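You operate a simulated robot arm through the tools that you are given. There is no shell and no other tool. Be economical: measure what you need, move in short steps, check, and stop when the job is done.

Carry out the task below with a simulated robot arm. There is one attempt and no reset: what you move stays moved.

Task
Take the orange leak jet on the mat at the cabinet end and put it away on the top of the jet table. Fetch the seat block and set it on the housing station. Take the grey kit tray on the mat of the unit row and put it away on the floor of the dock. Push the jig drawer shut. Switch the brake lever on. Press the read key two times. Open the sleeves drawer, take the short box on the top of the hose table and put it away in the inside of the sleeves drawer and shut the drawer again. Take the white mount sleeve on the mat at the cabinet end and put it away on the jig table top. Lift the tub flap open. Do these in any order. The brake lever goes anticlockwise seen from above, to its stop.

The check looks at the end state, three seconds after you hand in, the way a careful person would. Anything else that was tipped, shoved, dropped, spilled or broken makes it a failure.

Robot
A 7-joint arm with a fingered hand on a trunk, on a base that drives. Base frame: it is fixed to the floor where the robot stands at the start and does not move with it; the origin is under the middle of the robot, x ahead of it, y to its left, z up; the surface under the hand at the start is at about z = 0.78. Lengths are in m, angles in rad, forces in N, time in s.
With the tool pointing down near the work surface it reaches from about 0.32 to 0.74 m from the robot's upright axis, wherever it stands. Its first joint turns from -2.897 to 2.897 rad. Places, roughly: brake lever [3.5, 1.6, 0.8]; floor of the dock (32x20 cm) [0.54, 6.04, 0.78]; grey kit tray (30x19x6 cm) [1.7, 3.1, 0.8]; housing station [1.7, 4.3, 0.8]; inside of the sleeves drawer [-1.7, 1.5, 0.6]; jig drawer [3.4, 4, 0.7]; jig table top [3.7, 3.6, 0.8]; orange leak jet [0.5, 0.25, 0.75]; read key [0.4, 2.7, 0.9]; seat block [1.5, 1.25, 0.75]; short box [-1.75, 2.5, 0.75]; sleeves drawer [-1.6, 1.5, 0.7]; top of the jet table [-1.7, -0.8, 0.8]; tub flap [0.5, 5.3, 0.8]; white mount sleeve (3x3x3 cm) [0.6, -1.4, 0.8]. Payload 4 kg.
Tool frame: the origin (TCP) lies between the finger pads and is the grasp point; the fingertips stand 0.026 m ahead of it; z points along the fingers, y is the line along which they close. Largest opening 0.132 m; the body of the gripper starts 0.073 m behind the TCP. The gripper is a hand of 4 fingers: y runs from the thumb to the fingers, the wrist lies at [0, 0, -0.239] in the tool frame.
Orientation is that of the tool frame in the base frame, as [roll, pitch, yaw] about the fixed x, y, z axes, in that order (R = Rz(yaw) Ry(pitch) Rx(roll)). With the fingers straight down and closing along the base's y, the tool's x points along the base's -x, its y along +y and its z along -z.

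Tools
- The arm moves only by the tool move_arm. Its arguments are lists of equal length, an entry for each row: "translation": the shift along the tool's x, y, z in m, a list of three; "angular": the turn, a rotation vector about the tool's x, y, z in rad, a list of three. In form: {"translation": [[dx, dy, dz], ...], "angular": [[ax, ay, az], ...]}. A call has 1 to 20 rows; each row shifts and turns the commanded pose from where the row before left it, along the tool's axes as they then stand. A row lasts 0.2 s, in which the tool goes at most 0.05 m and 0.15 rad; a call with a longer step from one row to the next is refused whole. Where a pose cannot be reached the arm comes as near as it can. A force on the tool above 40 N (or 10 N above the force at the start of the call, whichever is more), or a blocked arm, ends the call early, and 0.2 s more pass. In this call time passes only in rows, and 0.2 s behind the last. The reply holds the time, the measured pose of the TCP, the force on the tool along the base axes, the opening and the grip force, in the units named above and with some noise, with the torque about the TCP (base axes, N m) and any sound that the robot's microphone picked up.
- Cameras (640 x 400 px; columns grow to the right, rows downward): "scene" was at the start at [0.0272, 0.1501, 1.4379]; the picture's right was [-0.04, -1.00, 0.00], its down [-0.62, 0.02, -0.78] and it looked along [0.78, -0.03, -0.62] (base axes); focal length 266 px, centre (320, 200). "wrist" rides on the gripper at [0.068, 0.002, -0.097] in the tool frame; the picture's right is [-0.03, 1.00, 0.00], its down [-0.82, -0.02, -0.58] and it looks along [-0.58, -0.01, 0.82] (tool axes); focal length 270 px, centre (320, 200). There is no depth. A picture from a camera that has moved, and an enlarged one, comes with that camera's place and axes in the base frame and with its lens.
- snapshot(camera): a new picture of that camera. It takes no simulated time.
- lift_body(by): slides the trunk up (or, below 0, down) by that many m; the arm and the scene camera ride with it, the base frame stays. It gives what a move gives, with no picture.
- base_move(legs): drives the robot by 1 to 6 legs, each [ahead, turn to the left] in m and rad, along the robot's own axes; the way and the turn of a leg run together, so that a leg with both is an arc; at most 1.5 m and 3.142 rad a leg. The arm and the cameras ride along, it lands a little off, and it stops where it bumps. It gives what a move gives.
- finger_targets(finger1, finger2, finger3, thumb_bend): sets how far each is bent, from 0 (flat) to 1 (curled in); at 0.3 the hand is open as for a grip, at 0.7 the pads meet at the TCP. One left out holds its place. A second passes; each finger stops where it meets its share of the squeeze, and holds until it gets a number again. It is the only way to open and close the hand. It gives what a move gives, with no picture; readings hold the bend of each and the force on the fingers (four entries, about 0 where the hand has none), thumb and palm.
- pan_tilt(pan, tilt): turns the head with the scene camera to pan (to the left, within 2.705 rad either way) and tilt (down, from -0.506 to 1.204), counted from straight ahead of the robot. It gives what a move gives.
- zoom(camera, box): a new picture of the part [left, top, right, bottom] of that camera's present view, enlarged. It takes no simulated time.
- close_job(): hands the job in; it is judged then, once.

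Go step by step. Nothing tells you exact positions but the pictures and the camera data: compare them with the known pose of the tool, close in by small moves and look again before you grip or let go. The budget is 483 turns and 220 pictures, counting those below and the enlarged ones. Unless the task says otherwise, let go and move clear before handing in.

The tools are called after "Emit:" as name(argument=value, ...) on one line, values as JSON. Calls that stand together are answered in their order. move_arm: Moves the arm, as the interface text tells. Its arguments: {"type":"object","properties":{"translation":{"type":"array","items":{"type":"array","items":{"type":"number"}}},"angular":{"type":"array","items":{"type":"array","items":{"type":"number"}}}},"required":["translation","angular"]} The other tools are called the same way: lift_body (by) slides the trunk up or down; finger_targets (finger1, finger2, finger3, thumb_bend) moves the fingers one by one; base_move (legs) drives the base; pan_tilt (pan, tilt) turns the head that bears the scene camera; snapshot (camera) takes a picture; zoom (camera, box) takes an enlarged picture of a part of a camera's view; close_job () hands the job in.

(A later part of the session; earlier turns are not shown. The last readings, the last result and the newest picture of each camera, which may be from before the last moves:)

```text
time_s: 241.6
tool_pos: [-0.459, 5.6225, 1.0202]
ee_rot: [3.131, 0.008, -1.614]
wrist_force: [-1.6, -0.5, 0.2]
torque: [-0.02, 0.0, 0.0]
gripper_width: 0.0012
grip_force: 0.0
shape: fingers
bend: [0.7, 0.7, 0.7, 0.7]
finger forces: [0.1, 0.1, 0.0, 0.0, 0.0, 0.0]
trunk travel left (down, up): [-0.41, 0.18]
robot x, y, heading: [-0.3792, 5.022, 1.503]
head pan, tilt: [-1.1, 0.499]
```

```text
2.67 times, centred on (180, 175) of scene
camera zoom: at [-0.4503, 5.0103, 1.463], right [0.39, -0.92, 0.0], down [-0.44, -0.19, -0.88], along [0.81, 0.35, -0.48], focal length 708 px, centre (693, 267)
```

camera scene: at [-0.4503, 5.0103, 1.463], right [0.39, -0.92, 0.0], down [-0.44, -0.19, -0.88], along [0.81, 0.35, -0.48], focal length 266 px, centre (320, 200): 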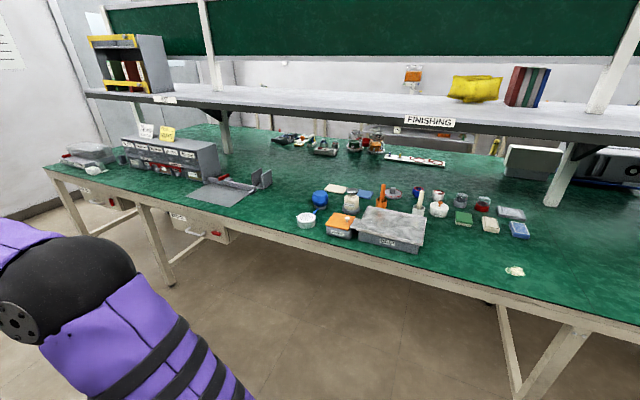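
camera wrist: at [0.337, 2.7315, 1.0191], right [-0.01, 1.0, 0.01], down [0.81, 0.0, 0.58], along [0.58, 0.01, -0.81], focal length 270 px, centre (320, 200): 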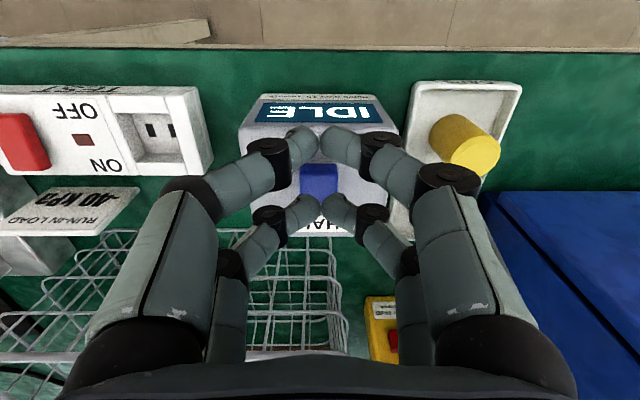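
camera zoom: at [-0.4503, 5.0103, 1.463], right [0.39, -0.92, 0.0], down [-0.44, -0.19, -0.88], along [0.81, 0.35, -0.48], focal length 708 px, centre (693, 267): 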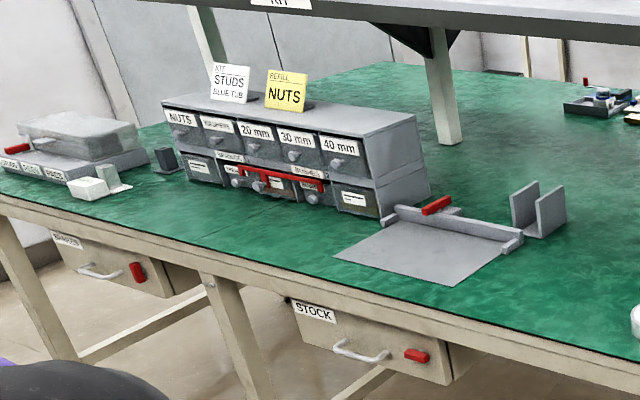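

The WASTE tub with an orange lid and white knob is at about [0.47, 5.31] – this is the tub flap. The dock plate lies at about [0.54, 6.04]. I drive to face the tub.

Emit:
base_move(legs=[[0.2, 0], [0, -1.5]])

Emit:
pan_tilt(pan=0.0, tilt=0.7)

Emit:
snapshot(camera="scene")

```text
time_s: 247.2
tool_pos: [0.2249, 5.3606, 1.0209]
ee_rot: [3.131, 0.006, -3.092]
wrist_force: [-0.3, -0.2, 0.0]
torque: [0.0, 0.02, -0.03]
gripper_width: 0.0012
grip_force: 0.0
shape: fingers
bend: [0.7, 0.7, 0.7, 0.7]
finger forces: [0.1, 0.0, 0.0, 0.1, 0.0, 0.1]
trunk travel left (down, up): [-0.41, 0.18]
robot x, y, heading: [-0.3666, 5.2255, 0.022]
head pan, tilt: [-1.1, 0.499]
```

```text
time_s: 248.5
tool_pos: [0.2248, 5.3605, 1.0198]
ee_rot: [3.13, 0.005, -3.092]
wrist_force: [0.0, 0.8, -0.3]
torque: [0.04, -0.02, 0.03]
gripper_width: 0.0011
grip_force: 0.1
shape: fingers
bend: [0.7, 0.7, 0.7, 0.7]
finger forces: [0.1, 0.0, 0.0, 0.0, 0.0, 0.0]
trunk travel left (down, up): [-0.41, 0.18]
robot x, y, heading: [-0.3649, 5.2217, 0.024]
head pan, tilt: [0.0, 0.7]
```

```text
130 pictures are left
camera scene: at [-0.342, 5.3795, 1.4453], right [0.02, -1.0, 0.0], down [-0.64, -0.01, -0.76], along [0.76, 0.02, -0.64], focal length 266 px, centre (320, 200)
```

scene: 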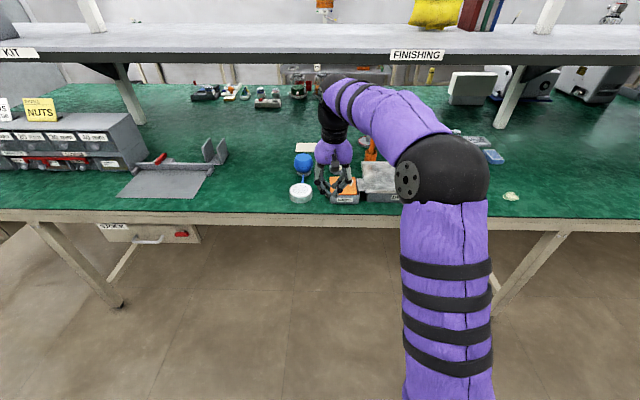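

Emit:
snapshot(camera="wrist")

Emit:
zoom(camera="scene", box=[280, 140, 420, 228])

```text
129 pictures are left
camera wrist: at [0.1557, 5.358, 1.117], right [-0.02, 1.0, 0.01], down [0.81, 0.01, 0.58], along [0.58, 0.02, -0.81], focal length 270 px, centre (320, 200)
```

wrist: 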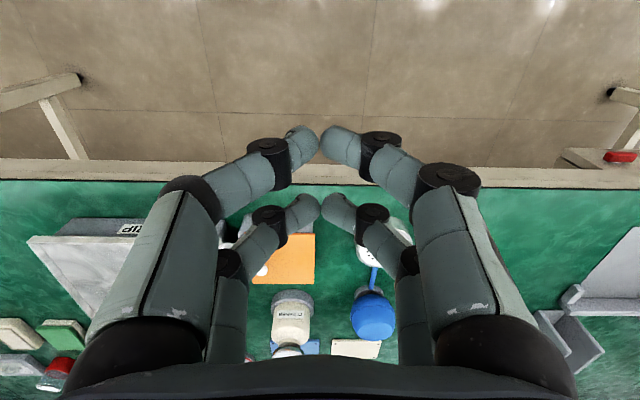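

```text
4.55 times, centred on (350, 184) of scene
camera zoom: at [-0.342, 5.3795, 1.4453], right [0.02, -1.0, 0.0], down [-0.64, -0.01, -0.76], along [0.76, 0.02, -0.64], focal length 1207 px, centre (184, 273)
```

zoom: 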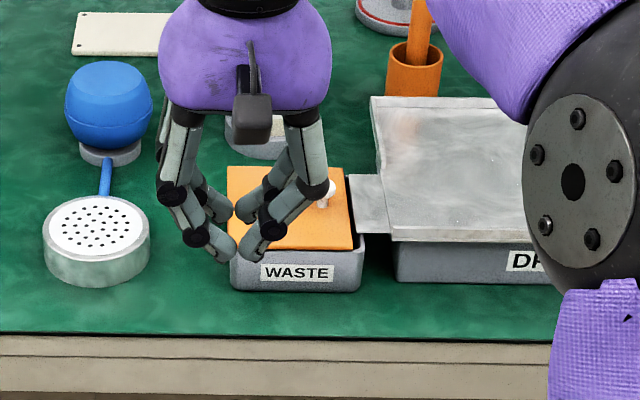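

The lid is hinged at its left (+y) side, with its knob near the right edge at about [0.475, 5.281, 0.845]. I drive a bit closer, rotate the hand so it closes along x, and go above the knob.

Emit:
base_move(legs=[[0.18, -0.02]])

Emit:
move_arm(translation=[[0, 0, 0], [0, 0, 0], [0, 0, 0], [0, 0, 0], [0, 0, 0], [0, 0, 0], [0, 0, 0], [0, 0, 0], [0, 0, 0], [0, 0, 0], [0, 0, 0]], angular=[[0, 0, -0.14], [0, 0, -0.14], [0, 0, -0.14], [0, 0, -0.14], [0, 0, -0.14], [0, 0, -0.14], [0, 0, -0.14], [0, 0, -0.14], [0, 0, -0.14], [0, 0, -0.14], [0, 0, -0.12]])

Emit:
finger_targets(finger1=0.5, finger2=0.4, finger3=0.4, thumb_bend=0.5)

Emit:
snapshot(camera="wrist")

Emit:
snapshot(camera="scene")

```text
time_s: 250.0
tool_pos: [0.4088, 5.3497, 1.0201]
ee_rot: [3.129, 0.005, -3.112]
wrist_force: [-0.7, -0.5, 1.1]
torque: [-0.01, 0.01, -0.01]
gripper_width: 0.0012
grip_force: 0.1
shape: fingers
bend: [0.7, 0.7, 0.7, 0.7]
finger forces: [0.0, 0.0, 0.1, 0.0, 0.0, 0.1]
trunk travel left (down, up): [-0.41, 0.18]
robot x, y, heading: [-0.1845, 5.2238, 0.004]
head pan, tilt: [0.0, 0.7]
```

```text
time_s: 252.4
tool_pos: [0.4091, 5.3489, 1.0209]
ee_rot: [-3.135, 0.01, -1.592]
wrist_force: [0.1, -0.7, 0.6]
torque: [0.04, 0.03, 0.01]
gripper_width: 0.001
grip_force: 0.0
shape: fingers
bend: [0.7, 0.7, 0.7, 0.7]
finger forces: [0.1, 0.0, 0.0, 0.0, 0.0, 0.1]
trunk travel left (down, up): [-0.41, 0.18]
robot x, y, heading: [-0.1872, 5.2298, 0.004]
head pan, tilt: [0.0, 0.7]
```

```text
time_s: 253.4
tool_pos: [0.4095, 5.3505, 1.0186]
ee_rot: [-3.136, 0.01, -1.594]
wrist_force: [0.4, -0.3, 0.3]
torque: [-0.01, 0.0, -0.01]
gripper_width: 0.0655
grip_force: 0.0
shape: fingers
bend: [0.5, 0.4, 0.4, 0.5]
finger forces: [0.0, 0.1, 0.1, 0.0, 0.0, 0.0]
trunk travel left (down, up): [-0.41, 0.18]
robot x, y, heading: [-0.1827, 5.2255, -0.0]
head pan, tilt: [0.0, 0.7]
```

```text
127 pictures are left
camera wrist: at [0.4051, 5.2808, 1.1159], right [-1.0, 0.05, 0.0], down [0.04, 0.81, 0.59], along [0.03, 0.59, -0.81], focal length 270 px, centre (320, 200)
```

wrist: 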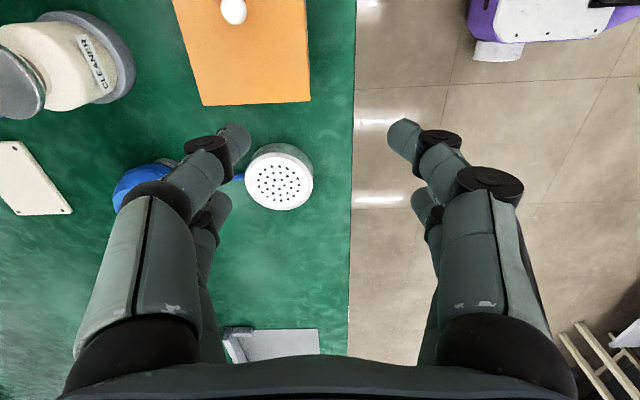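

```text
126 pictures are left
camera scene: at [-0.1575, 5.3812, 1.4453], right [0.0, -1.0, 0.0], down [-0.64, 0.0, -0.76], along [0.76, 0.0, -0.64], focal length 266 px, centre (320, 200)
```

scene: 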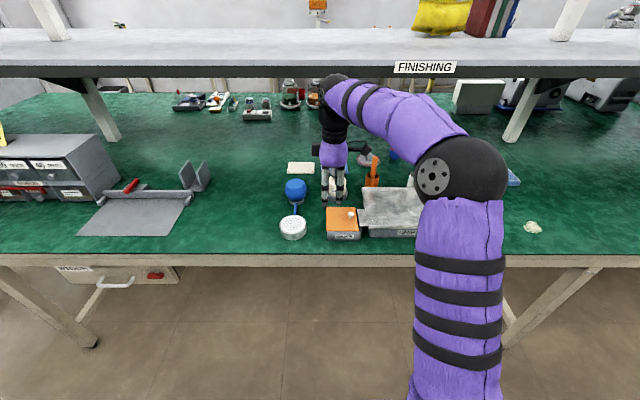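

The knob is confirmed at [0.476, 5.282]. I move over it with the front finger pair and lower to z≈0.90.

Emit:
move_arm(translation=[[0.0233, -0.034, 0], [0.0233, -0.034, 0], [0, 0, 0.04], [0, 0, 0.04], [0, 0, 0.035]], angular=[[0, 0, -0.02], [0, 0, 0], [0, 0, 0], [0, 0, 0], [0, 0, 0]])

Emit:
snapshot(camera="wrist")

Emit:
zoom(camera="scene", box=[290, 160, 410, 240])

```text
time_s: 254.6
tool_pos: [0.4789, 5.3031, 0.9043]
ee_rot: [-3.136, 0.012, -1.574]
wrist_force: [0.4, 0.0, 0.6]
torque: [-0.01, -0.06, -0.02]
gripper_width: 0.0655
grip_force: 0.0
shape: fingers
bend: [0.5, 0.4, 0.4, 0.5]
finger forces: [0.0, 0.1, 0.0, 0.0, 0.0, 0.0]
trunk travel left (down, up): [-0.41, 0.18]
robot x, y, heading: [-0.1821, 5.2241, -0.005]
head pan, tilt: [0.0, 0.7]
```

```text
125 pictures are left
camera wrist: at [0.4756, 5.234, 1.0009], right [-1.0, 0.03, -0.01], down [0.02, 0.81, 0.59], along [0.02, 0.59, -0.81], focal length 270 px, centre (320, 200)
```

wrist: 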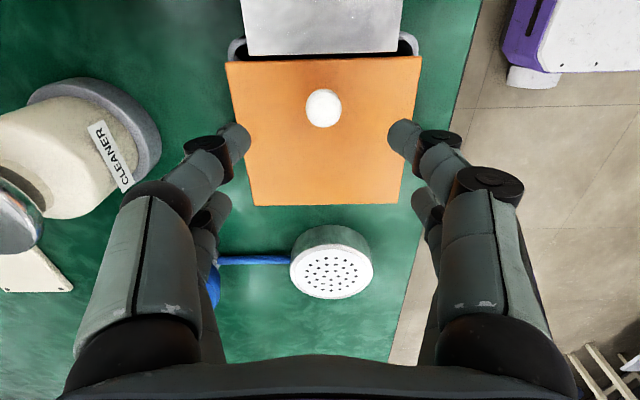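

```text
5.00 times, centred on (350, 200) of scene
camera zoom: at [-0.1574, 5.3812, 1.4453], right [0.0, -1.0, 0.0], down [-0.64, 0.0, -0.76], along [0.76, 0.0, -0.64], focal length 1328 px, centre (170, 200)
```

zoom: 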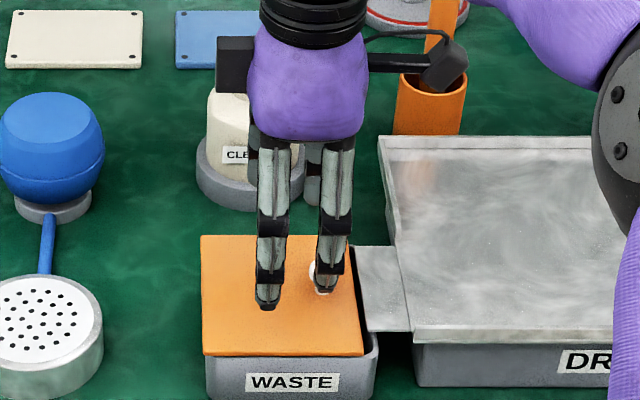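

Good alignment. I lower to grip height and check once more.

Emit:
move_arm(translation=[[0.003, 0.002, 0.02], [0, 0, 0.02]], angular=[[0, 0, 0], [0, 0, 0]])

Emit:
snapshot(camera="wrist")

Emit:
zoom(camera="scene", box=[310, 180, 390, 230])

```text
time_s: 255.2
tool_pos: [0.4769, 5.3016, 0.8658]
ee_rot: [-3.132, 0.01, -1.575]
wrist_force: [0.5, -0.4, 9.0]
torque: [-0.16, 0.36, 0.0]
gripper_width: 0.0662
grip_force: 4.4
shape: fingers
bend: [0.51, 0.4, 0.4, 0.5]
finger forces: [9.2, 0.1, 0.0, 0.1, 0.1, 0.1]
trunk travel left (down, up): [-0.41, 0.18]
robot x, y, heading: [-0.1858, 5.2249, 0.001]
head pan, tilt: [0.0, 0.7]
```

```text
123 pictures are left
camera wrist: at [0.4727, 5.2324, 0.962], right [-1.0, 0.03, -0.01], down [0.02, 0.81, 0.59], along [0.02, 0.59, -0.81], focal length 270 px, centre (320, 200)
```

wrist: 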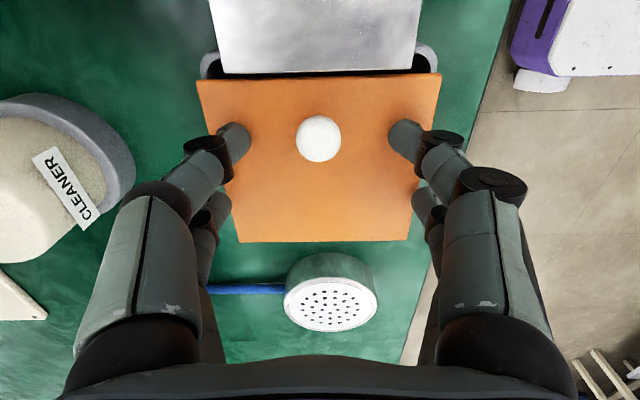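

```text
8.00 times, centred on (350, 205) of scene
camera zoom: at [-0.1584, 5.3811, 1.4456], right [0.0, -1.0, 0.0], down [-0.64, 0.0, -0.77], along [0.77, 0.0, -0.64], focal length 2125 px, centre (80, 160)
```

zoom: 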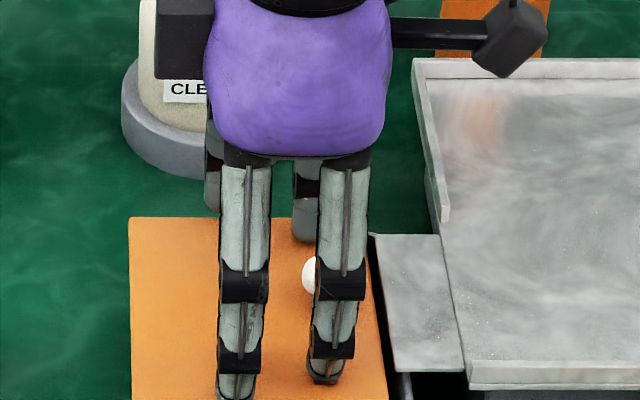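

Finger 1 touches the lid; I rise 5 mm and close the front pair on the knob.

Emit:
move_arm(translation=[[0, 0, -0.006]], angular=[[0, 0, 0]])

Emit:
finger_targets(finger1=0.7, thumb_bend=0.7)

Emit:
snapshot(camera="wrist")

```text
time_s: 255.6
tool_pos: [0.4753, 5.3009, 0.8684]
ee_rot: [-3.137, 0.01, -1.574]
wrist_force: [-0.9, -0.6, -0.4]
torque: [0.03, -0.01, 0.03]
gripper_width: 0.0656
grip_force: 0.1
shape: fingers
bend: [0.5, 0.4, 0.4, 0.5]
finger forces: [0.1, 0.0, 0.1, 0.0, 0.0, 0.0]
trunk travel left (down, up): [-0.41, 0.18]
robot x, y, heading: [-0.182, 5.2286, 0.001]
head pan, tilt: [0.0, 0.7]
```

```text
time_s: 256.6
tool_pos: [0.4762, 5.3016, 0.8695]
ee_rot: [-3.137, 0.01, -1.575]
wrist_force: [1.3, 0.8, -1.0]
torque: [0.01, -0.01, 0.02]
gripper_width: 0.016
grip_force: 4.7
shape: fingers
bend: [0.65, 0.4, 0.4, 0.67]
finger forces: [3.8, 0.0, 0.0, 0.1, 5.1, 0.0]
trunk travel left (down, up): [-0.41, 0.18]
robot x, y, heading: [-0.1838, 5.2274, 0.002]
head pan, tilt: [0.0, 0.7]
```

```text
121 pictures are left
camera wrist: at [0.4733, 5.2321, 0.9655], right [-1.0, 0.03, 0.0], down [0.02, 0.81, 0.59], along [0.02, 0.59, -0.81], focal length 270 px, centre (320, 200)
```

wrist: 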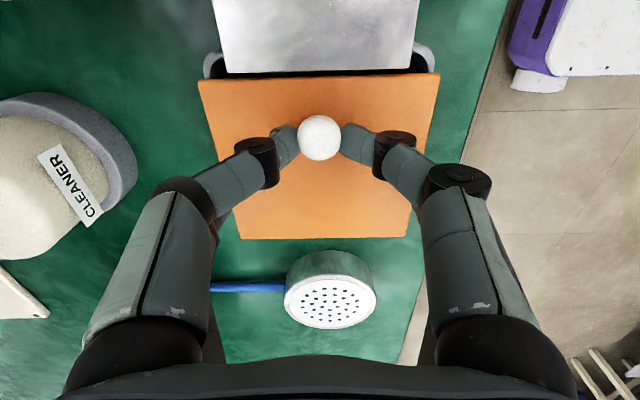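

The knob is gripped. I lift the lid along its arc around the hinge.

Emit:
move_arm(translation=[[-0.0051, 0, -0.0168], [-0.0086, 0, -0.0153], [-0.0114, 0, -0.0134], [-0.0139, 0, -0.0108], [0, 0, 0]], angular=[[0, 0, 0], [0, 0, 0], [0, 0, 0], [0, 0, 0], [0, 0, 0]])

Emit:
snapshot(camera="wrist")

Emit:
zoom(camera="scene", box=[290, 160, 410, 240])

```text
time_s: 257.8
tool_pos: [0.4743, 5.339, 0.9268]
ee_rot: [-3.136, 0.01, -1.575]
wrist_force: [3.4, 1.3, -2.5]
torque: [0.01, -0.1, 0.07]
gripper_width: 0.0159
grip_force: 4.1
shape: fingers
bend: [0.66, 0.4, 0.4, 0.67]
finger forces: [2.5, 0.0, 0.0, 0.1, 6.0, 0.1]
trunk travel left (down, up): [-0.41, 0.18]
robot x, y, heading: [-0.1833, 5.2297, 0.003]
head pan, tilt: [0.0, 0.7]
```

```text
120 pictures are left
camera wrist: at [0.4722, 5.2696, 1.0224], right [-1.0, 0.03, -0.01], down [0.02, 0.81, 0.59], along [0.02, 0.59, -0.81], focal length 270 px, centre (320, 200)
```

wrist: 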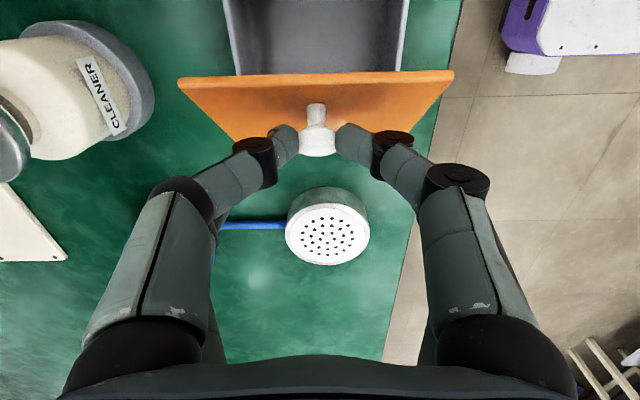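

```text
5.00 times, centred on (350, 200) of scene
camera zoom: at [-0.1568, 5.3814, 1.4453], right [0.0, -1.0, 0.0], down [-0.64, 0.0, -0.76], along [0.76, 0.0, -0.64], focal length 1328 px, centre (170, 200)
```

zoom: 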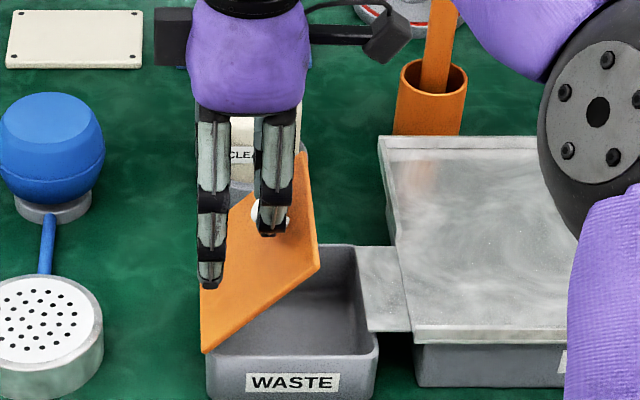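

Working well; the lid is at about 50°. I continue the arc.

Emit:
move_arm(translation=[[-0.0156, 0, -0.0079], [-0.017, 0, -0.0046], [-0.0174, 0, -0.0012], [0, 0, 0]], angular=[[0, 0, 0], [0, 0, 0], [0, 0, 0], [0, 0, 0]])

Emit:
snapshot(camera="wrist")

Emit:
zoom(camera="scene", box=[290, 160, 410, 240])

```text
time_s: 258.8
tool_pos: [0.4744, 5.3907, 0.9429]
ee_rot: [-3.137, 0.01, -1.576]
wrist_force: [2.6, 0.0, 1.9]
torque: [-0.04, -0.1, 0.01]
gripper_width: 0.0074
grip_force: 1.9
shape: fingers
bend: [0.69, 0.4, 0.4, 0.68]
finger forces: [0.5, 0.0, 0.1, 0.1, 3.3, 0.1]
trunk travel left (down, up): [-0.41, 0.18]
robot x, y, heading: [-0.1825, 5.2282, 0.004]
head pan, tilt: [0.0, 0.7]
```

```text
118 pictures are left
camera wrist: at [0.4714, 5.3204, 1.0391], right [-1.0, 0.03, -0.01], down [0.02, 0.81, 0.59], along [0.02, 0.59, -0.81], focal length 270 px, centre (320, 200)
```

wrist: 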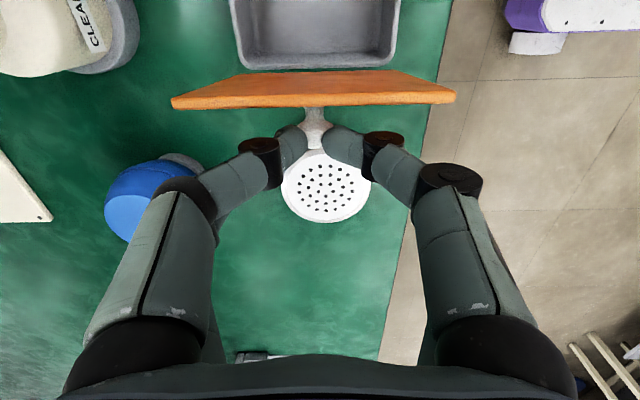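

```text
5.00 times, centred on (350, 200) of scene
camera zoom: at [-0.1572, 5.3813, 1.4453], right [0.0, -1.0, 0.0], down [-0.64, 0.0, -0.76], along [0.76, 0.0, -0.64], focal length 1328 px, centre (170, 200)
```

zoom: 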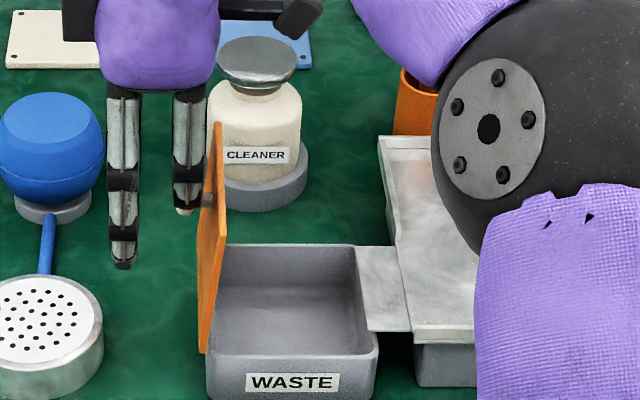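

Emit:
move_arm(translation=[[-0.0145, 0, 0.001], [-0.0145, 0, 0.004], [0, 0, 0]], angular=[[0, 0, 0], [0, 0, 0], [0, 0, 0]])

Emit:
zoom(camera="scene", box=[290, 160, 410, 240])

```text
time_s: 259.6
tool_pos: [0.476, 5.4177, 0.9385]
ee_rot: [-3.137, 0.01, -1.575]
wrist_force: [-1.0, 0.8, 1.3]
torque: [-0.02, 0.01, -0.03]
gripper_width: 0.002
grip_force: 0.7
shape: fingers
bend: [0.69, 0.4, 0.4, 0.7]
finger forces: [1.1, 0.0, 0.1, 0.1, 0.1, 0.0]
trunk travel left (down, up): [-0.41, 0.18]
robot x, y, heading: [-0.1809, 5.2298, 0.002]
head pan, tilt: [0.0, 0.7]
```

```text
5.00 times, centred on (350, 200) of scene
camera zoom: at [-0.1576, 5.3814, 1.4453], right [0.0, -1.0, 0.0], down [-0.64, 0.0, -0.76], along [0.76, 0.0, -0.64], focal length 1328 px, centre (170, 200)
```

zoom: 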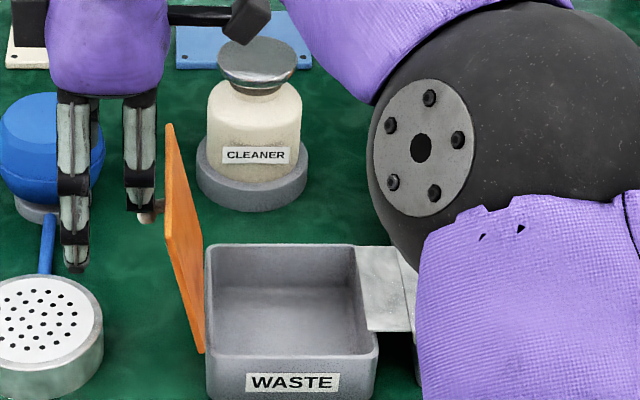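

Emit:
move_arm(translation=[[-0.012, 0, 0.006], [0, 0, 0]], angular=[[0, 0, 0], [0, 0, 0]])

Emit:
zoom(camera="scene", box=[290, 160, 410, 240])

Emit:
snapshot(camera="wrist")

```text
time_s: 260.2
tool_pos: [0.4753, 5.4302, 0.9332]
ee_rot: [-3.136, 0.01, -1.574]
wrist_force: [-0.1, 0.4, 1.1]
torque: [-0.01, -0.02, 0.0]
gripper_width: 0.0016
grip_force: 0.5
shape: fingers
bend: [0.7, 0.4, 0.4, 0.7]
finger forces: [0.2, 0.0, 0.0, 0.0, 0.9, 0.0]
trunk travel left (down, up): [-0.41, 0.18]
robot x, y, heading: [-0.1832, 5.2267, 0.001]
head pan, tilt: [0.0, 0.7]
```

```text
5.00 times, centred on (350, 200) of scene
camera zoom: at [-0.1575, 5.3813, 1.4453], right [0.0, -1.0, 0.0], down [-0.64, 0.0, -0.76], along [0.76, 0.0, -0.64], focal length 1328 px, centre (170, 200)
```

zoom: 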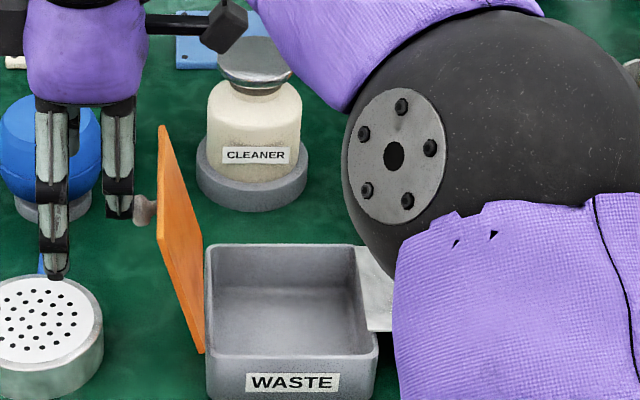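

```text
114 pictures are left
camera wrist: at [0.4728, 5.3609, 1.0286], right [-1.0, 0.03, 0.0], down [0.02, 0.81, 0.59], along [0.02, 0.59, -0.81], focal length 270 px, centre (320, 200)
```

wrist: 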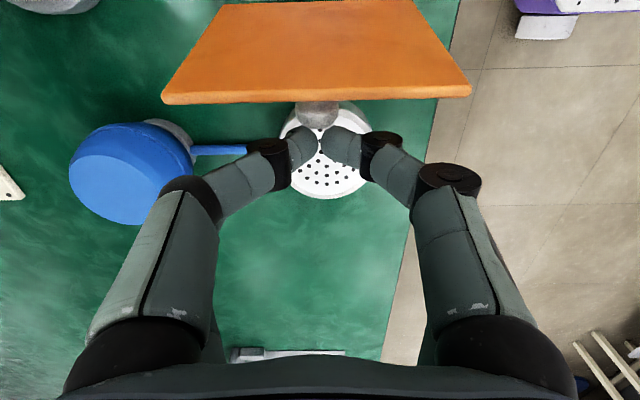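

The fingers came off the knob and the lid rests open past vertical. I rise and check that it stays.

Emit:
move_arm(translation=[[0, 0, -0.04], [0, 0, -0.04], [0, 0, -0.04]], angular=[[0, 0, 0], [0, 0, 0], [0, 0, 0]])

Emit:
zoom(camera="scene", box=[260, 150, 420, 250])

```text
time_s: 261.0
tool_pos: [0.4733, 5.4282, 1.0422]
ee_rot: [-3.137, 0.011, -1.573]
wrist_force: [0.3, -0.6, 0.1]
torque: [0.01, 0.02, 0.03]
gripper_width: 0.0011
grip_force: 0.0
shape: fingers
bend: [0.7, 0.4, 0.4, 0.7]
finger forces: [0.1, 0.1, 0.0, 0.0, 0.1, 0.1]
out of reach, approached as far as the arm can: row 3
trunk travel left (down, up): [-0.41, 0.18]
robot x, y, heading: [-0.1838, 5.232, 0.002]
head pan, tilt: [0.0, 0.7]
```

```text
4.00 times, centred on (340, 200) of scene
camera zoom: at [-0.1575, 5.3808, 1.4453], right [0.0, -1.0, 0.0], down [-0.64, 0.0, -0.76], along [0.76, 0.0, -0.64], focal length 1062 px, centre (240, 200)
```

zoom: 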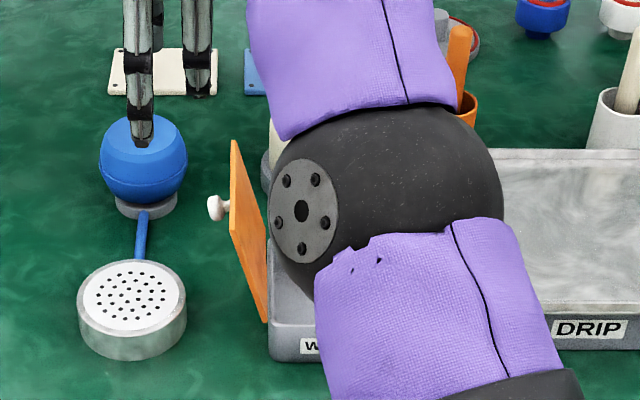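

The lid stays open. I retract the arm, back off, and look toward the north end for a passage to the far side.

Emit:
move_arm(translation=[[0, 0.035, 0], [0, 0.035, 0], [0, 0.035, 0], [0, 0.035, 0], [0, 0.035, 0], [0, 0, 0], [0, 0, 0], [0, 0, 0], [0, 0, 0], [0, 0, 0], [0, 0, 0], [0, 0, 0], [0, 0, 0], [0, 0, 0], [0, 0, 0], [0, 0, 0]], angular=[[0, 0, 0], [0, 0, 0], [0, 0, 0], [0, 0, 0], [0, 0, 0], [0, 0, 0.142], [0, 0, 0.142], [0, 0, 0.142], [0, 0, 0.142], [0, 0, 0.142], [0, 0, 0.142], [0, 0, 0.142], [0, 0, 0.142], [0, 0, 0.142], [0, 0, 0.142], [0, 0, 0.142]])

Emit:
finger_targets(finger1=0.3, finger2=0.3, finger3=0.3, thumb_bend=0.3)

Emit:
base_move(legs=[[-0.35, 0], [0, 1.571], [1.2, 0]])

Emit:
pan_tilt(pan=-0.4, tilt=0.45)

Emit:
snapshot(camera="scene")

```text
time_s: 264.4
tool_pos: [0.2982, 5.4294, 1.0406]
ee_rot: [3.132, 0.003, -3.138]
wrist_force: [-0.1, -0.1, 0.5]
torque: [0.03, -0.02, 0.0]
gripper_width: 0.0013
grip_force: 0.0
shape: fingers
bend: [0.7, 0.4, 0.4, 0.7]
finger forces: [0.1, 0.0, 0.0, 0.1, 0.0, 0.0]
trunk travel left (down, up): [-0.41, 0.18]
robot x, y, heading: [-0.1815, 5.2256, 0.004]
head pan, tilt: [0.0, 0.7]
```

```text
time_s: 265.4
tool_pos: [0.2986, 5.4289, 1.0412]
ee_rot: [3.131, 0.005, -3.137]
wrist_force: [-0.4, -0.7, -0.1]
torque: [0.0, 0.0, -0.02]
gripper_width: 0.1323
grip_force: 0.0
shape: fingers
bend: [0.3, 0.3, 0.3, 0.3]
finger forces: [0.0, 0.0, 0.0, 0.0, 0.1, 0.0]
trunk travel left (down, up): [-0.41, 0.18]
robot x, y, heading: [-0.1838, 5.2285, 0.006]
head pan, tilt: [0.0, 0.7]
```

```text
time_s: 277.7
tool_pos: [-0.776, 6.92, 1.0412]
ee_rot: [3.131, 0.006, -1.535]
wrist_force: [-0.1, -0.4, 0.3]
torque: [0.02, 0.02, 0.03]
gripper_width: 0.1325
grip_force: 0.0
shape: fingers
bend: [0.3, 0.3, 0.3, 0.3]
finger forces: [0.0, 0.1, 0.1, 0.0, 0.1, 0.0]
trunk travel left (down, up): [-0.41, 0.18]
robot x, y, heading: [-0.5613, 6.4476, 1.605]
head pan, tilt: [0.0, 0.7]
```

```text
time_s: 278.6
tool_pos: [-0.7759, 6.9201, 1.0409]
ee_rot: [3.134, 0.005, -1.534]
wrist_force: [-0.2, 0.6, -0.1]
torque: [0.0, 0.03, 0.0]
gripper_width: 0.1326
grip_force: 0.1
shape: fingers
bend: [0.3, 0.3, 0.3, 0.3]
finger forces: [0.0, 0.0, 0.0, 0.1, 0.0, 0.0]
trunk travel left (down, up): [-0.41, 0.18]
robot x, y, heading: [-0.5617, 6.4435, 1.605]
head pan, tilt: [-0.4, 0.45]
```

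```text
112 pictures are left
camera scene: at [-0.6782, 6.4655, 1.4674], right [0.93, -0.36, 0.0], down [-0.16, -0.41, -0.9], along [0.32, 0.84, -0.44], focal length 266 px, centre (320, 200)
```

scene: 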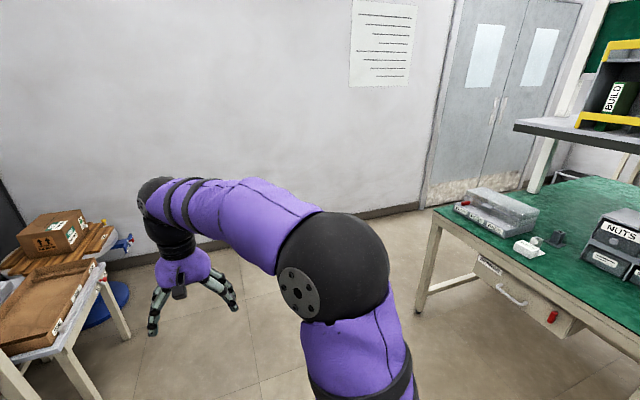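

There is a passage of about 1.2 m between bench end (y≈7.46) and wall (y≈8.7). I drive through at y≈7.97.

Emit:
base_move(legs=[[1.5, -0.06], [0, -1.545]])

Emit:
pan_tilt(pan=0, tilt=0.45)

Emit:
snapshot(camera="scene")

```text
time_s: 290.2
tool_pos: [-0.0771, 8.1252, 1.0416]
ee_rot: [3.131, 0.005, 3.128]
wrist_force: [0.1, -0.4, 0.6]
torque: [0.0, -0.04, 0.02]
gripper_width: 0.1324
grip_force: 0.0
shape: fingers
bend: [0.3, 0.3, 0.3, 0.3]
finger forces: [0.0, 0.0, 0.1, 0.0, 0.1, 0.0]
trunk travel left (down, up): [-0.41, 0.18]
robot x, y, heading: [-0.5633, 7.9354, -0.023]
head pan, tilt: [-0.4, 0.45]
```

```text
time_s: 291.0
tool_pos: [-0.0778, 8.1247, 1.0403]
ee_rot: [3.131, 0.004, 3.126]
wrist_force: [-0.6, -0.2, -1.3]
torque: [0.0, 0.02, 0.04]
gripper_width: 0.1327
grip_force: 0.0
shape: fingers
bend: [0.3, 0.3, 0.3, 0.3]
finger forces: [0.0, 0.0, 0.0, 0.0, 0.0, 0.0]
trunk travel left (down, up): [-0.41, 0.18]
robot x, y, heading: [-0.5642, 7.9308, -0.021]
head pan, tilt: [0.0, 0.45]
```

```text
111 pictures are left
camera scene: at [-0.5275, 8.0865, 1.4675], right [-0.02, -1.0, 0.0], down [-0.44, 0.01, -0.9], along [0.9, -0.02, -0.44], focal length 266 px, centre (320, 200)
```

scene: 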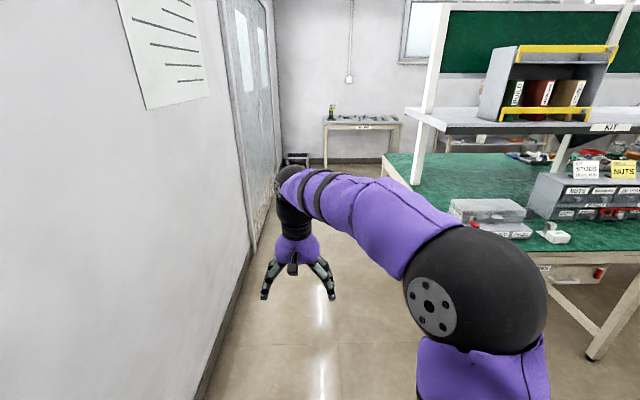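

Emit:
base_move(legs=[[1.5, 0.02], [1.4, 0]])

Emit:
pan_tilt(pan=-1.2, tilt=0.35)

Emit:
snapshot(camera="scene")

```text
time_s: 304.7
tool_pos: [2.7488, 7.9947, 1.0393]
ee_rot: [3.13, 0.004, 3.085]
wrist_force: [0.5, -0.2, 0.6]
torque: [-0.01, -0.02, 0.0]
gripper_width: 0.1325
grip_force: 0.1
shape: fingers
bend: [0.3, 0.3, 0.3, 0.3]
finger forces: [0.0, 0.0, 0.0, 0.0, 0.0, 0.0]
trunk travel left (down, up): [-0.41, 0.18]
robot x, y, heading: [2.2544, 7.8226, -0.062]
head pan, tilt: [0.0, 0.45]
```

```text
time_s: 306.1
tool_pos: [2.749, 7.9944, 1.0411]
ee_rot: [3.13, 0.005, 3.087]
wrist_force: [-0.8, 0.3, 0.3]
torque: [-0.05, 0.0, 0.0]
gripper_width: 0.1324
grip_force: 0.1
shape: fingers
bend: [0.3, 0.3, 0.3, 0.3]
finger forces: [0.0, 0.0, 0.0, 0.0, 0.1, 0.0]
trunk travel left (down, up): [-0.41, 0.18]
robot x, y, heading: [2.2541, 7.8251, -0.057]
head pan, tilt: [-1.201, 0.351]
```

```text
110 pictures are left
camera scene: at [2.2336, 7.8919, 1.4767], right [-0.95, -0.31, 0.0], down [-0.11, 0.33, -0.94], along [0.29, -0.89, -0.34], focal length 266 px, centre (320, 200)
```

scene: 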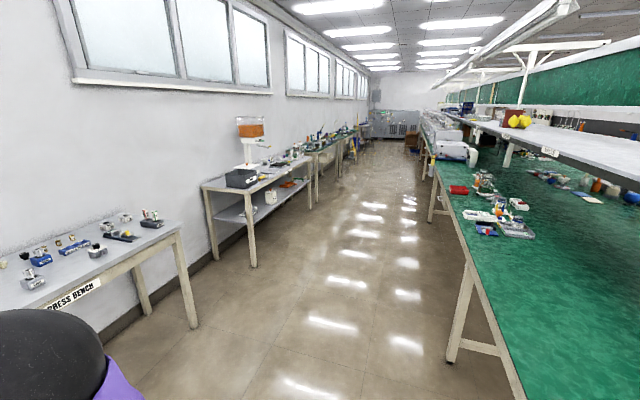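

The far-side aisle runs x≈1.92 to 3.4. I drive into it, south to about y=4.6.

Emit:
base_move(legs=[[0.38, 0], [0, -1.512], [1.5, 0], [1.5, 0]])

Emit:
pan_tilt(pan=0.6, tilt=0.45)

Emit:
snapshot(camera="scene")

Emit:
pan_tilt(pan=-0.9, tilt=0.5)

Emit:
snapshot(camera="scene")

```text
time_s: 326.6
tool_pos: [2.8668, 4.3091, 1.0424]
ee_rot: [3.13, 0.005, 1.582]
wrist_force: [0.3, -0.5, -1.1]
torque: [-0.01, -0.03, -0.02]
gripper_width: 0.1324
grip_force: 0.0
shape: fingers
bend: [0.3, 0.3, 0.3, 0.3]
finger forces: [0.0, 0.0, 0.0, 0.0, 0.0, 0.0]
trunk travel left (down, up): [-0.41, 0.18]
robot x, y, heading: [2.6642, 4.7923, -1.561]
head pan, tilt: [-1.201, 0.351]
```

```text
time_s: 328.4
tool_pos: [2.8679, 4.3095, 1.0406]
ee_rot: [3.131, 0.007, 1.583]
wrist_force: [0.3, -0.7, -0.1]
torque: [-0.02, 0.0, -0.01]
gripper_width: 0.1325
grip_force: 0.0
shape: fingers
bend: [0.3, 0.3, 0.3, 0.3]
finger forces: [0.0, 0.0, 0.0, 0.0, 0.0, 0.0]
trunk travel left (down, up): [-0.41, 0.18]
robot x, y, heading: [2.6644, 4.7909, -1.56]
head pan, tilt: [0.6, 0.45]
```

```text
109 pictures are left
camera scene: at [2.8687, 4.7767, 1.4675], right [-0.82, -0.57, 0.0], down [-0.25, 0.36, -0.9], along [0.51, -0.74, -0.44], focal length 266 px, centre (320, 200)
```

scene: 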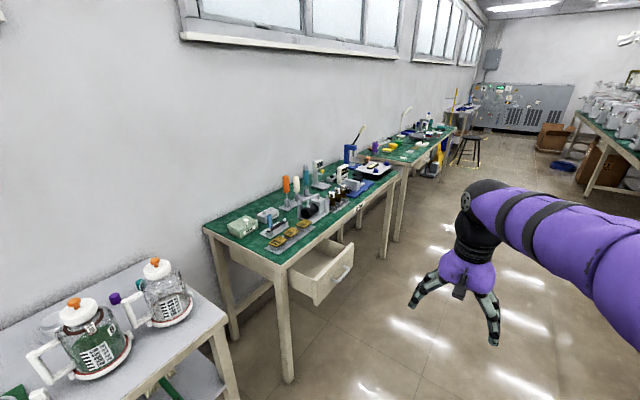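

```text
time_s: 330.0
tool_pos: [2.867, 4.3088, 1.0415]
ee_rot: [3.13, 0.005, 1.583]
wrist_force: [-0.3, 0.2, 0.8]
torque: [-0.01, 0.0, 0.01]
gripper_width: 0.1325
grip_force: 0.0
shape: fingers
bend: [0.3, 0.3, 0.3, 0.3]
finger forces: [0.1, 0.1, 0.1, 0.0, 0.0, 0.0]
trunk travel left (down, up): [-0.41, 0.18]
robot x, y, heading: [2.6657, 4.7912, -1.568]
head pan, tilt: [-0.901, 0.499]
```

```text
108 pictures are left
camera scene: at [2.7454, 4.7951, 1.463], right [-0.63, 0.78, 0.0], down [0.37, 0.3, -0.88], along [-0.68, -0.55, -0.48], focal length 266 px, centre (320, 200)
```

scene: 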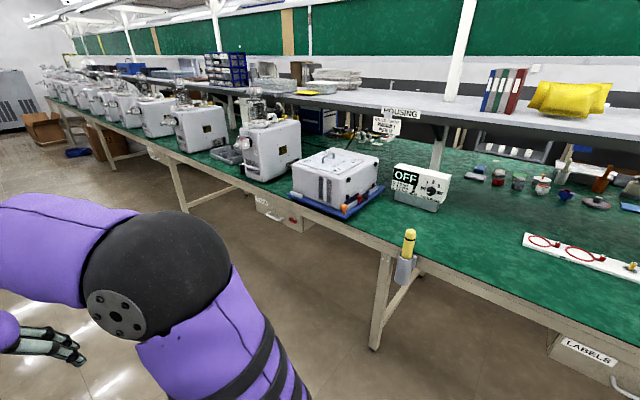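

Emit:
pan_tilt(pan=0.6, tilt=0.6)

Emit:
zoom(camera="scene", box=[180, 60, 420, 330])

```text
time_s: 331.6
tool_pos: [2.8668, 4.3095, 1.0404]
ee_rot: [3.132, 0.008, 1.583]
wrist_force: [0.2, -0.5, -1.1]
torque: [0.04, 0.02, -0.03]
gripper_width: 0.1325
grip_force: 0.0
shape: fingers
bend: [0.3, 0.3, 0.3, 0.3]
finger forces: [0.0, 0.1, 0.0, 0.0, 0.1, 0.0]
trunk travel left (down, up): [-0.41, 0.18]
robot x, y, heading: [2.6626, 4.79, -1.555]
head pan, tilt: [0.6, 0.6]
```

```text
1.48 times, centred on (300, 195) of scene
camera zoom: at [2.8667, 4.7796, 1.4539], right [-0.82, -0.57, 0.0], down [-0.32, 0.46, -0.82], along [0.47, -0.68, -0.57], focal length 393 px, centre (350, 207)
```

zoom: 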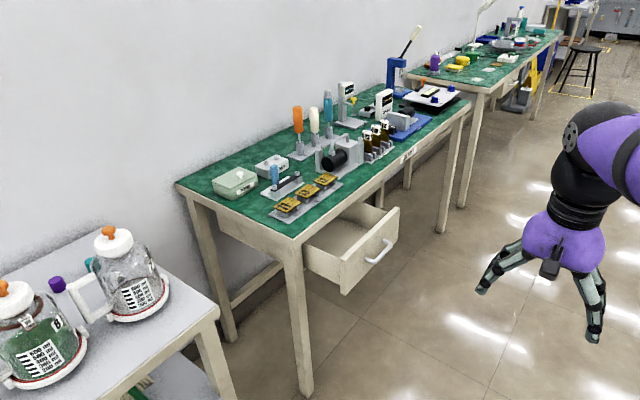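

The jig drawer is open about 0.12 m, front at x≈3.32, y≈3.86–4.155. I drive beside it, face it, close the hand and tilt it for pushing.

Emit:
base_move(legs=[[0.94, 0], [-0.0, 1.557], [-0.15, 0]])

Emit:
finger_targets(finger1=0.7, finger2=0.7, finger3=0.7, thumb_bend=0.7)

Emit:
move_arm(translation=[[0, 0, 0], [0, 0, 0], [0, 0, 0], [0, 0, 0], [0, 0, 0], [0, 0, 0]], angular=[[0, -0.135, 0], [0, -0.135, 0], [0, -0.135, 0], [0, -0.135, 0], [0, -0.135, 0], [0, -0.135, 0]])

Emit:
pan_tilt(pan=0, tilt=0.7)

Emit:
snapshot(camera="scene")

```text
time_s: 341.7
tool_pos: [3.0038, 4.0784, 1.0416]
ee_rot: [3.132, 0.005, -3.106]
wrist_force: [0.3, 1.2, 0.0]
torque: [-0.03, -0.06, 0.01]
gripper_width: 0.1323
grip_force: 0.0
shape: fingers
bend: [0.3, 0.3, 0.3, 0.3]
finger forces: [0.0, 0.0, 0.0, 0.0, 0.0, 0.0]
trunk travel left (down, up): [-0.41, 0.18]
robot x, y, heading: [2.5263, 3.8622, 0.032]
head pan, tilt: [0.6, 0.6]
```

```text
time_s: 342.7
tool_pos: [3.0035, 4.0788, 1.0405]
ee_rot: [3.131, 0.005, -3.107]
wrist_force: [-0.3, 0.4, 0.4]
torque: [0.01, 0.02, 0.03]
gripper_width: 0.0016
grip_force: 0.2
shape: fingers
bend: [0.7, 0.7, 0.7, 0.7]
finger forces: [0.0, 0.0, 0.2, 0.0, 0.0, 0.0]
trunk travel left (down, up): [-0.41, 0.18]
robot x, y, heading: [2.5253, 3.8649, 0.038]
head pan, tilt: [0.6, 0.6]
```

```text
time_s: 344.1
tool_pos: [3.0013, 4.0794, 1.0413]
ee_rot: [3.125, 0.815, -3.117]
wrist_force: [-0.1, 0.4, 0.1]
torque: [0.0, -0.02, 0.01]
gripper_width: 0.0016
grip_force: 0.1
shape: fingers
bend: [0.7, 0.7, 0.7, 0.7]
finger forces: [0.0, 0.0, 0.0, 0.0, 0.1, 0.0]
trunk travel left (down, up): [-0.41, 0.18]
robot x, y, heading: [2.5281, 3.8622, 0.028]
head pan, tilt: [0.6, 0.6]
```

```text
time_s: 345.1
tool_pos: [3.0031, 4.0784, 1.0399]
ee_rot: [3.126, 0.814, -3.117]
wrist_force: [0.5, 0.5, 0.1]
torque: [-0.01, -0.04, -0.02]
gripper_width: 0.0015
grip_force: 0.1
shape: fingers
bend: [0.7, 0.7, 0.7, 0.7]
finger forces: [0.0, 0.1, 0.1, 0.0, 0.0, 0.1]
trunk travel left (down, up): [-0.41, 0.18]
robot x, y, heading: [2.5283, 3.8651, 0.036]
head pan, tilt: [0.0, 0.7]
```

```text
106 pictures are left
camera scene: at [2.5478, 4.0176, 1.4453], right [0.04, -1.0, 0.0], down [-0.64, -0.02, -0.76], along [0.76, 0.03, -0.64], focal length 266 px, centre (320, 200)
```

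scene: 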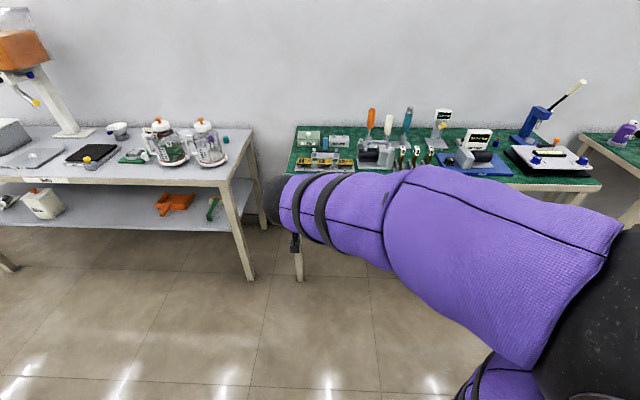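

Emit:
move_arm(translation=[[0, -0.035, 0], [0, -0.035, 0]], angular=[[0, 0, 0], [0, 0, 0]])

Emit:
lift_body(by=-0.312)

Emit:
snapshot(camera="wrist")

```text
time_s: 345.7
tool_pos: [3.0068, 4.0104, 1.0376]
ee_rot: [3.126, 0.815, -3.117]
wrist_force: [0.5, -0.4, 0.5]
torque: [-0.02, 0.02, -0.03]
gripper_width: 0.0016
grip_force: 0.1
shape: fingers
bend: [0.7, 0.7, 0.7, 0.7]
finger forces: [0.0, 0.1, 0.0, 0.1, 0.1, 0.1]
trunk travel left (down, up): [-0.41, 0.18]
robot x, y, heading: [2.5322, 3.8645, 0.033]
head pan, tilt: [0.0, 0.7]
```

```text
time_s: 348.8
tool_pos: [3.0083, 4.0098, 0.7248]
ee_rot: [3.126, 0.814, -3.115]
wrist_force: [0.9, 0.3, 0.7]
torque: [0.02, -0.02, -0.01]
gripper_width: 0.0016
grip_force: 0.1
shape: fingers
bend: [0.7, 0.7, 0.7, 0.7]
finger forces: [0.0, 0.1, 0.0, 0.0, 0.1, 0.1]
trunk travel left (down, up): [-0.098, 0.492]
robot x, y, heading: [2.5267, 3.8633, 0.04]
head pan, tilt: [0.0, 0.7]
```

```text
105 pictures are left
camera wrist: at [2.8902, 4.0082, 0.7421], right [-0.02, 1.0, 0.03], down [0.14, -0.03, 0.99], along [0.99, 0.02, -0.14], focal length 270 px, centre (320, 200)
```

wrist: 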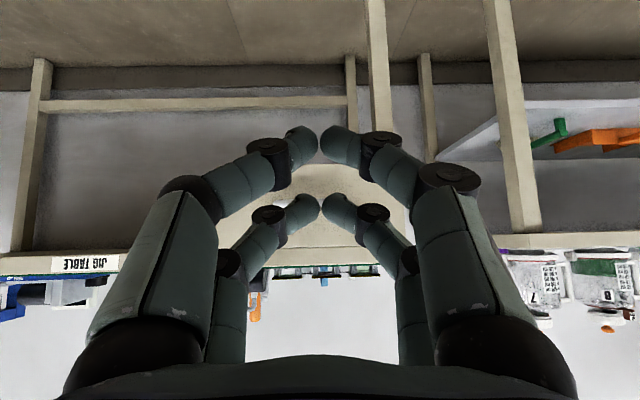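

The drawer front lies straight ahead. I drive forward to push.

Emit:
base_move(legs=[[0.35, -0.03]])

Emit:
snapshot(camera="wrist")

```text
time_s: 351.1
tool_pos: [3.3692, 4.0064, 0.7257]
ee_rot: [3.126, 0.815, 3.142]
wrist_force: [0.3, -0.5, 0.6]
torque: [0.01, -0.01, 0.01]
gripper_width: 0.0008
grip_force: 0.2
shape: fingers
bend: [0.7, 0.7, 0.7, 0.7]
finger forces: [0.0, 0.1, 0.0, 0.1, 0.0, 0.1]
trunk travel left (down, up): [-0.098, 0.492]
robot x, y, heading: [2.8844, 3.8713, 0.007]
head pan, tilt: [0.0, 0.7]
```

```text
104 pictures are left
camera wrist: at [3.2513, 4.007, 0.7421], right [0.01, 1.0, 0.03], down [0.14, -0.03, 0.99], along [0.99, 0.0, -0.14], focal length 270 px, centre (320, 200)
```

wrist: 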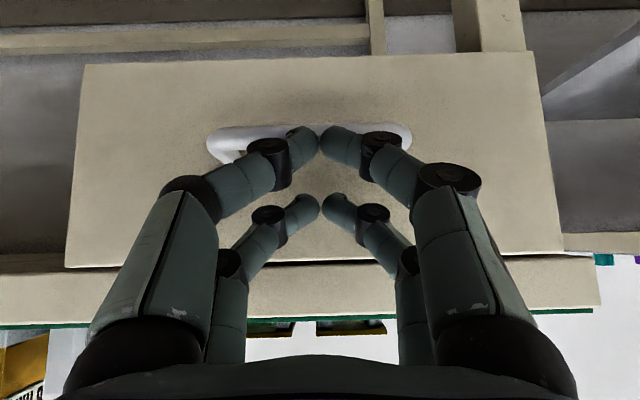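

Emit:
move_arm(translation=[[-0.0069, 0, 0.0073], [-0.0069, 0, 0.0073], [-0.0069, 0, 0.0073], [-0.0069, 0, 0.0073], [-0.0069, 0, 0.0073], [-0.0069, 0, 0.0073]], angular=[[0, 0, 0], [0, 0, 0], [0, 0, 0], [0, 0, 0], [0, 0, 0], [0, 0, 0]])

Emit:
snapshot(camera="wrist")

```text
time_s: 352.5
tool_pos: [3.4255, 4.007, 0.7296]
ee_rot: [3.123, 0.82, 3.14]
wrist_force: [-29.7, -3.2, 18.1]
torque: [0.02, 0.11, -0.16]
gripper_width: 0.0
grip_force: 24.6
shape: fingers
bend: [0.72, 0.71, 0.71, 0.71]
finger forces: [13.9, 9.8, 16.7, 0.0, 8.8, 0.0]
trunk travel left (down, up): [-0.098, 0.492]
robot x, y, heading: [2.8851, 3.8694, 0.011]
head pan, tilt: [0.0, 0.7]
```

```text
103 pictures are left
camera wrist: at [3.3081, 4.0074, 0.7462], right [0.01, 1.0, 0.03], down [0.13, -0.03, 0.99], along [0.99, 0.0, -0.13], focal length 270 px, centre (320, 200)
```

wrist: 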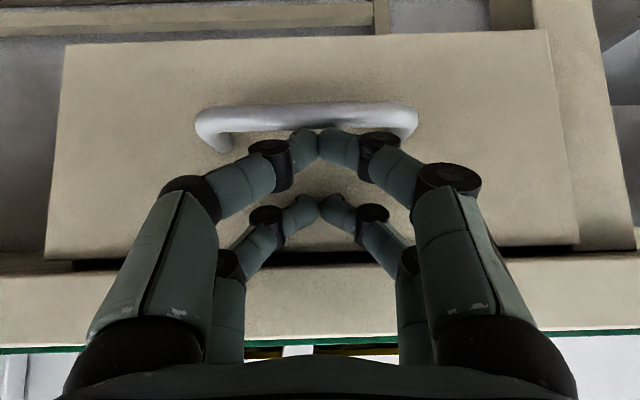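

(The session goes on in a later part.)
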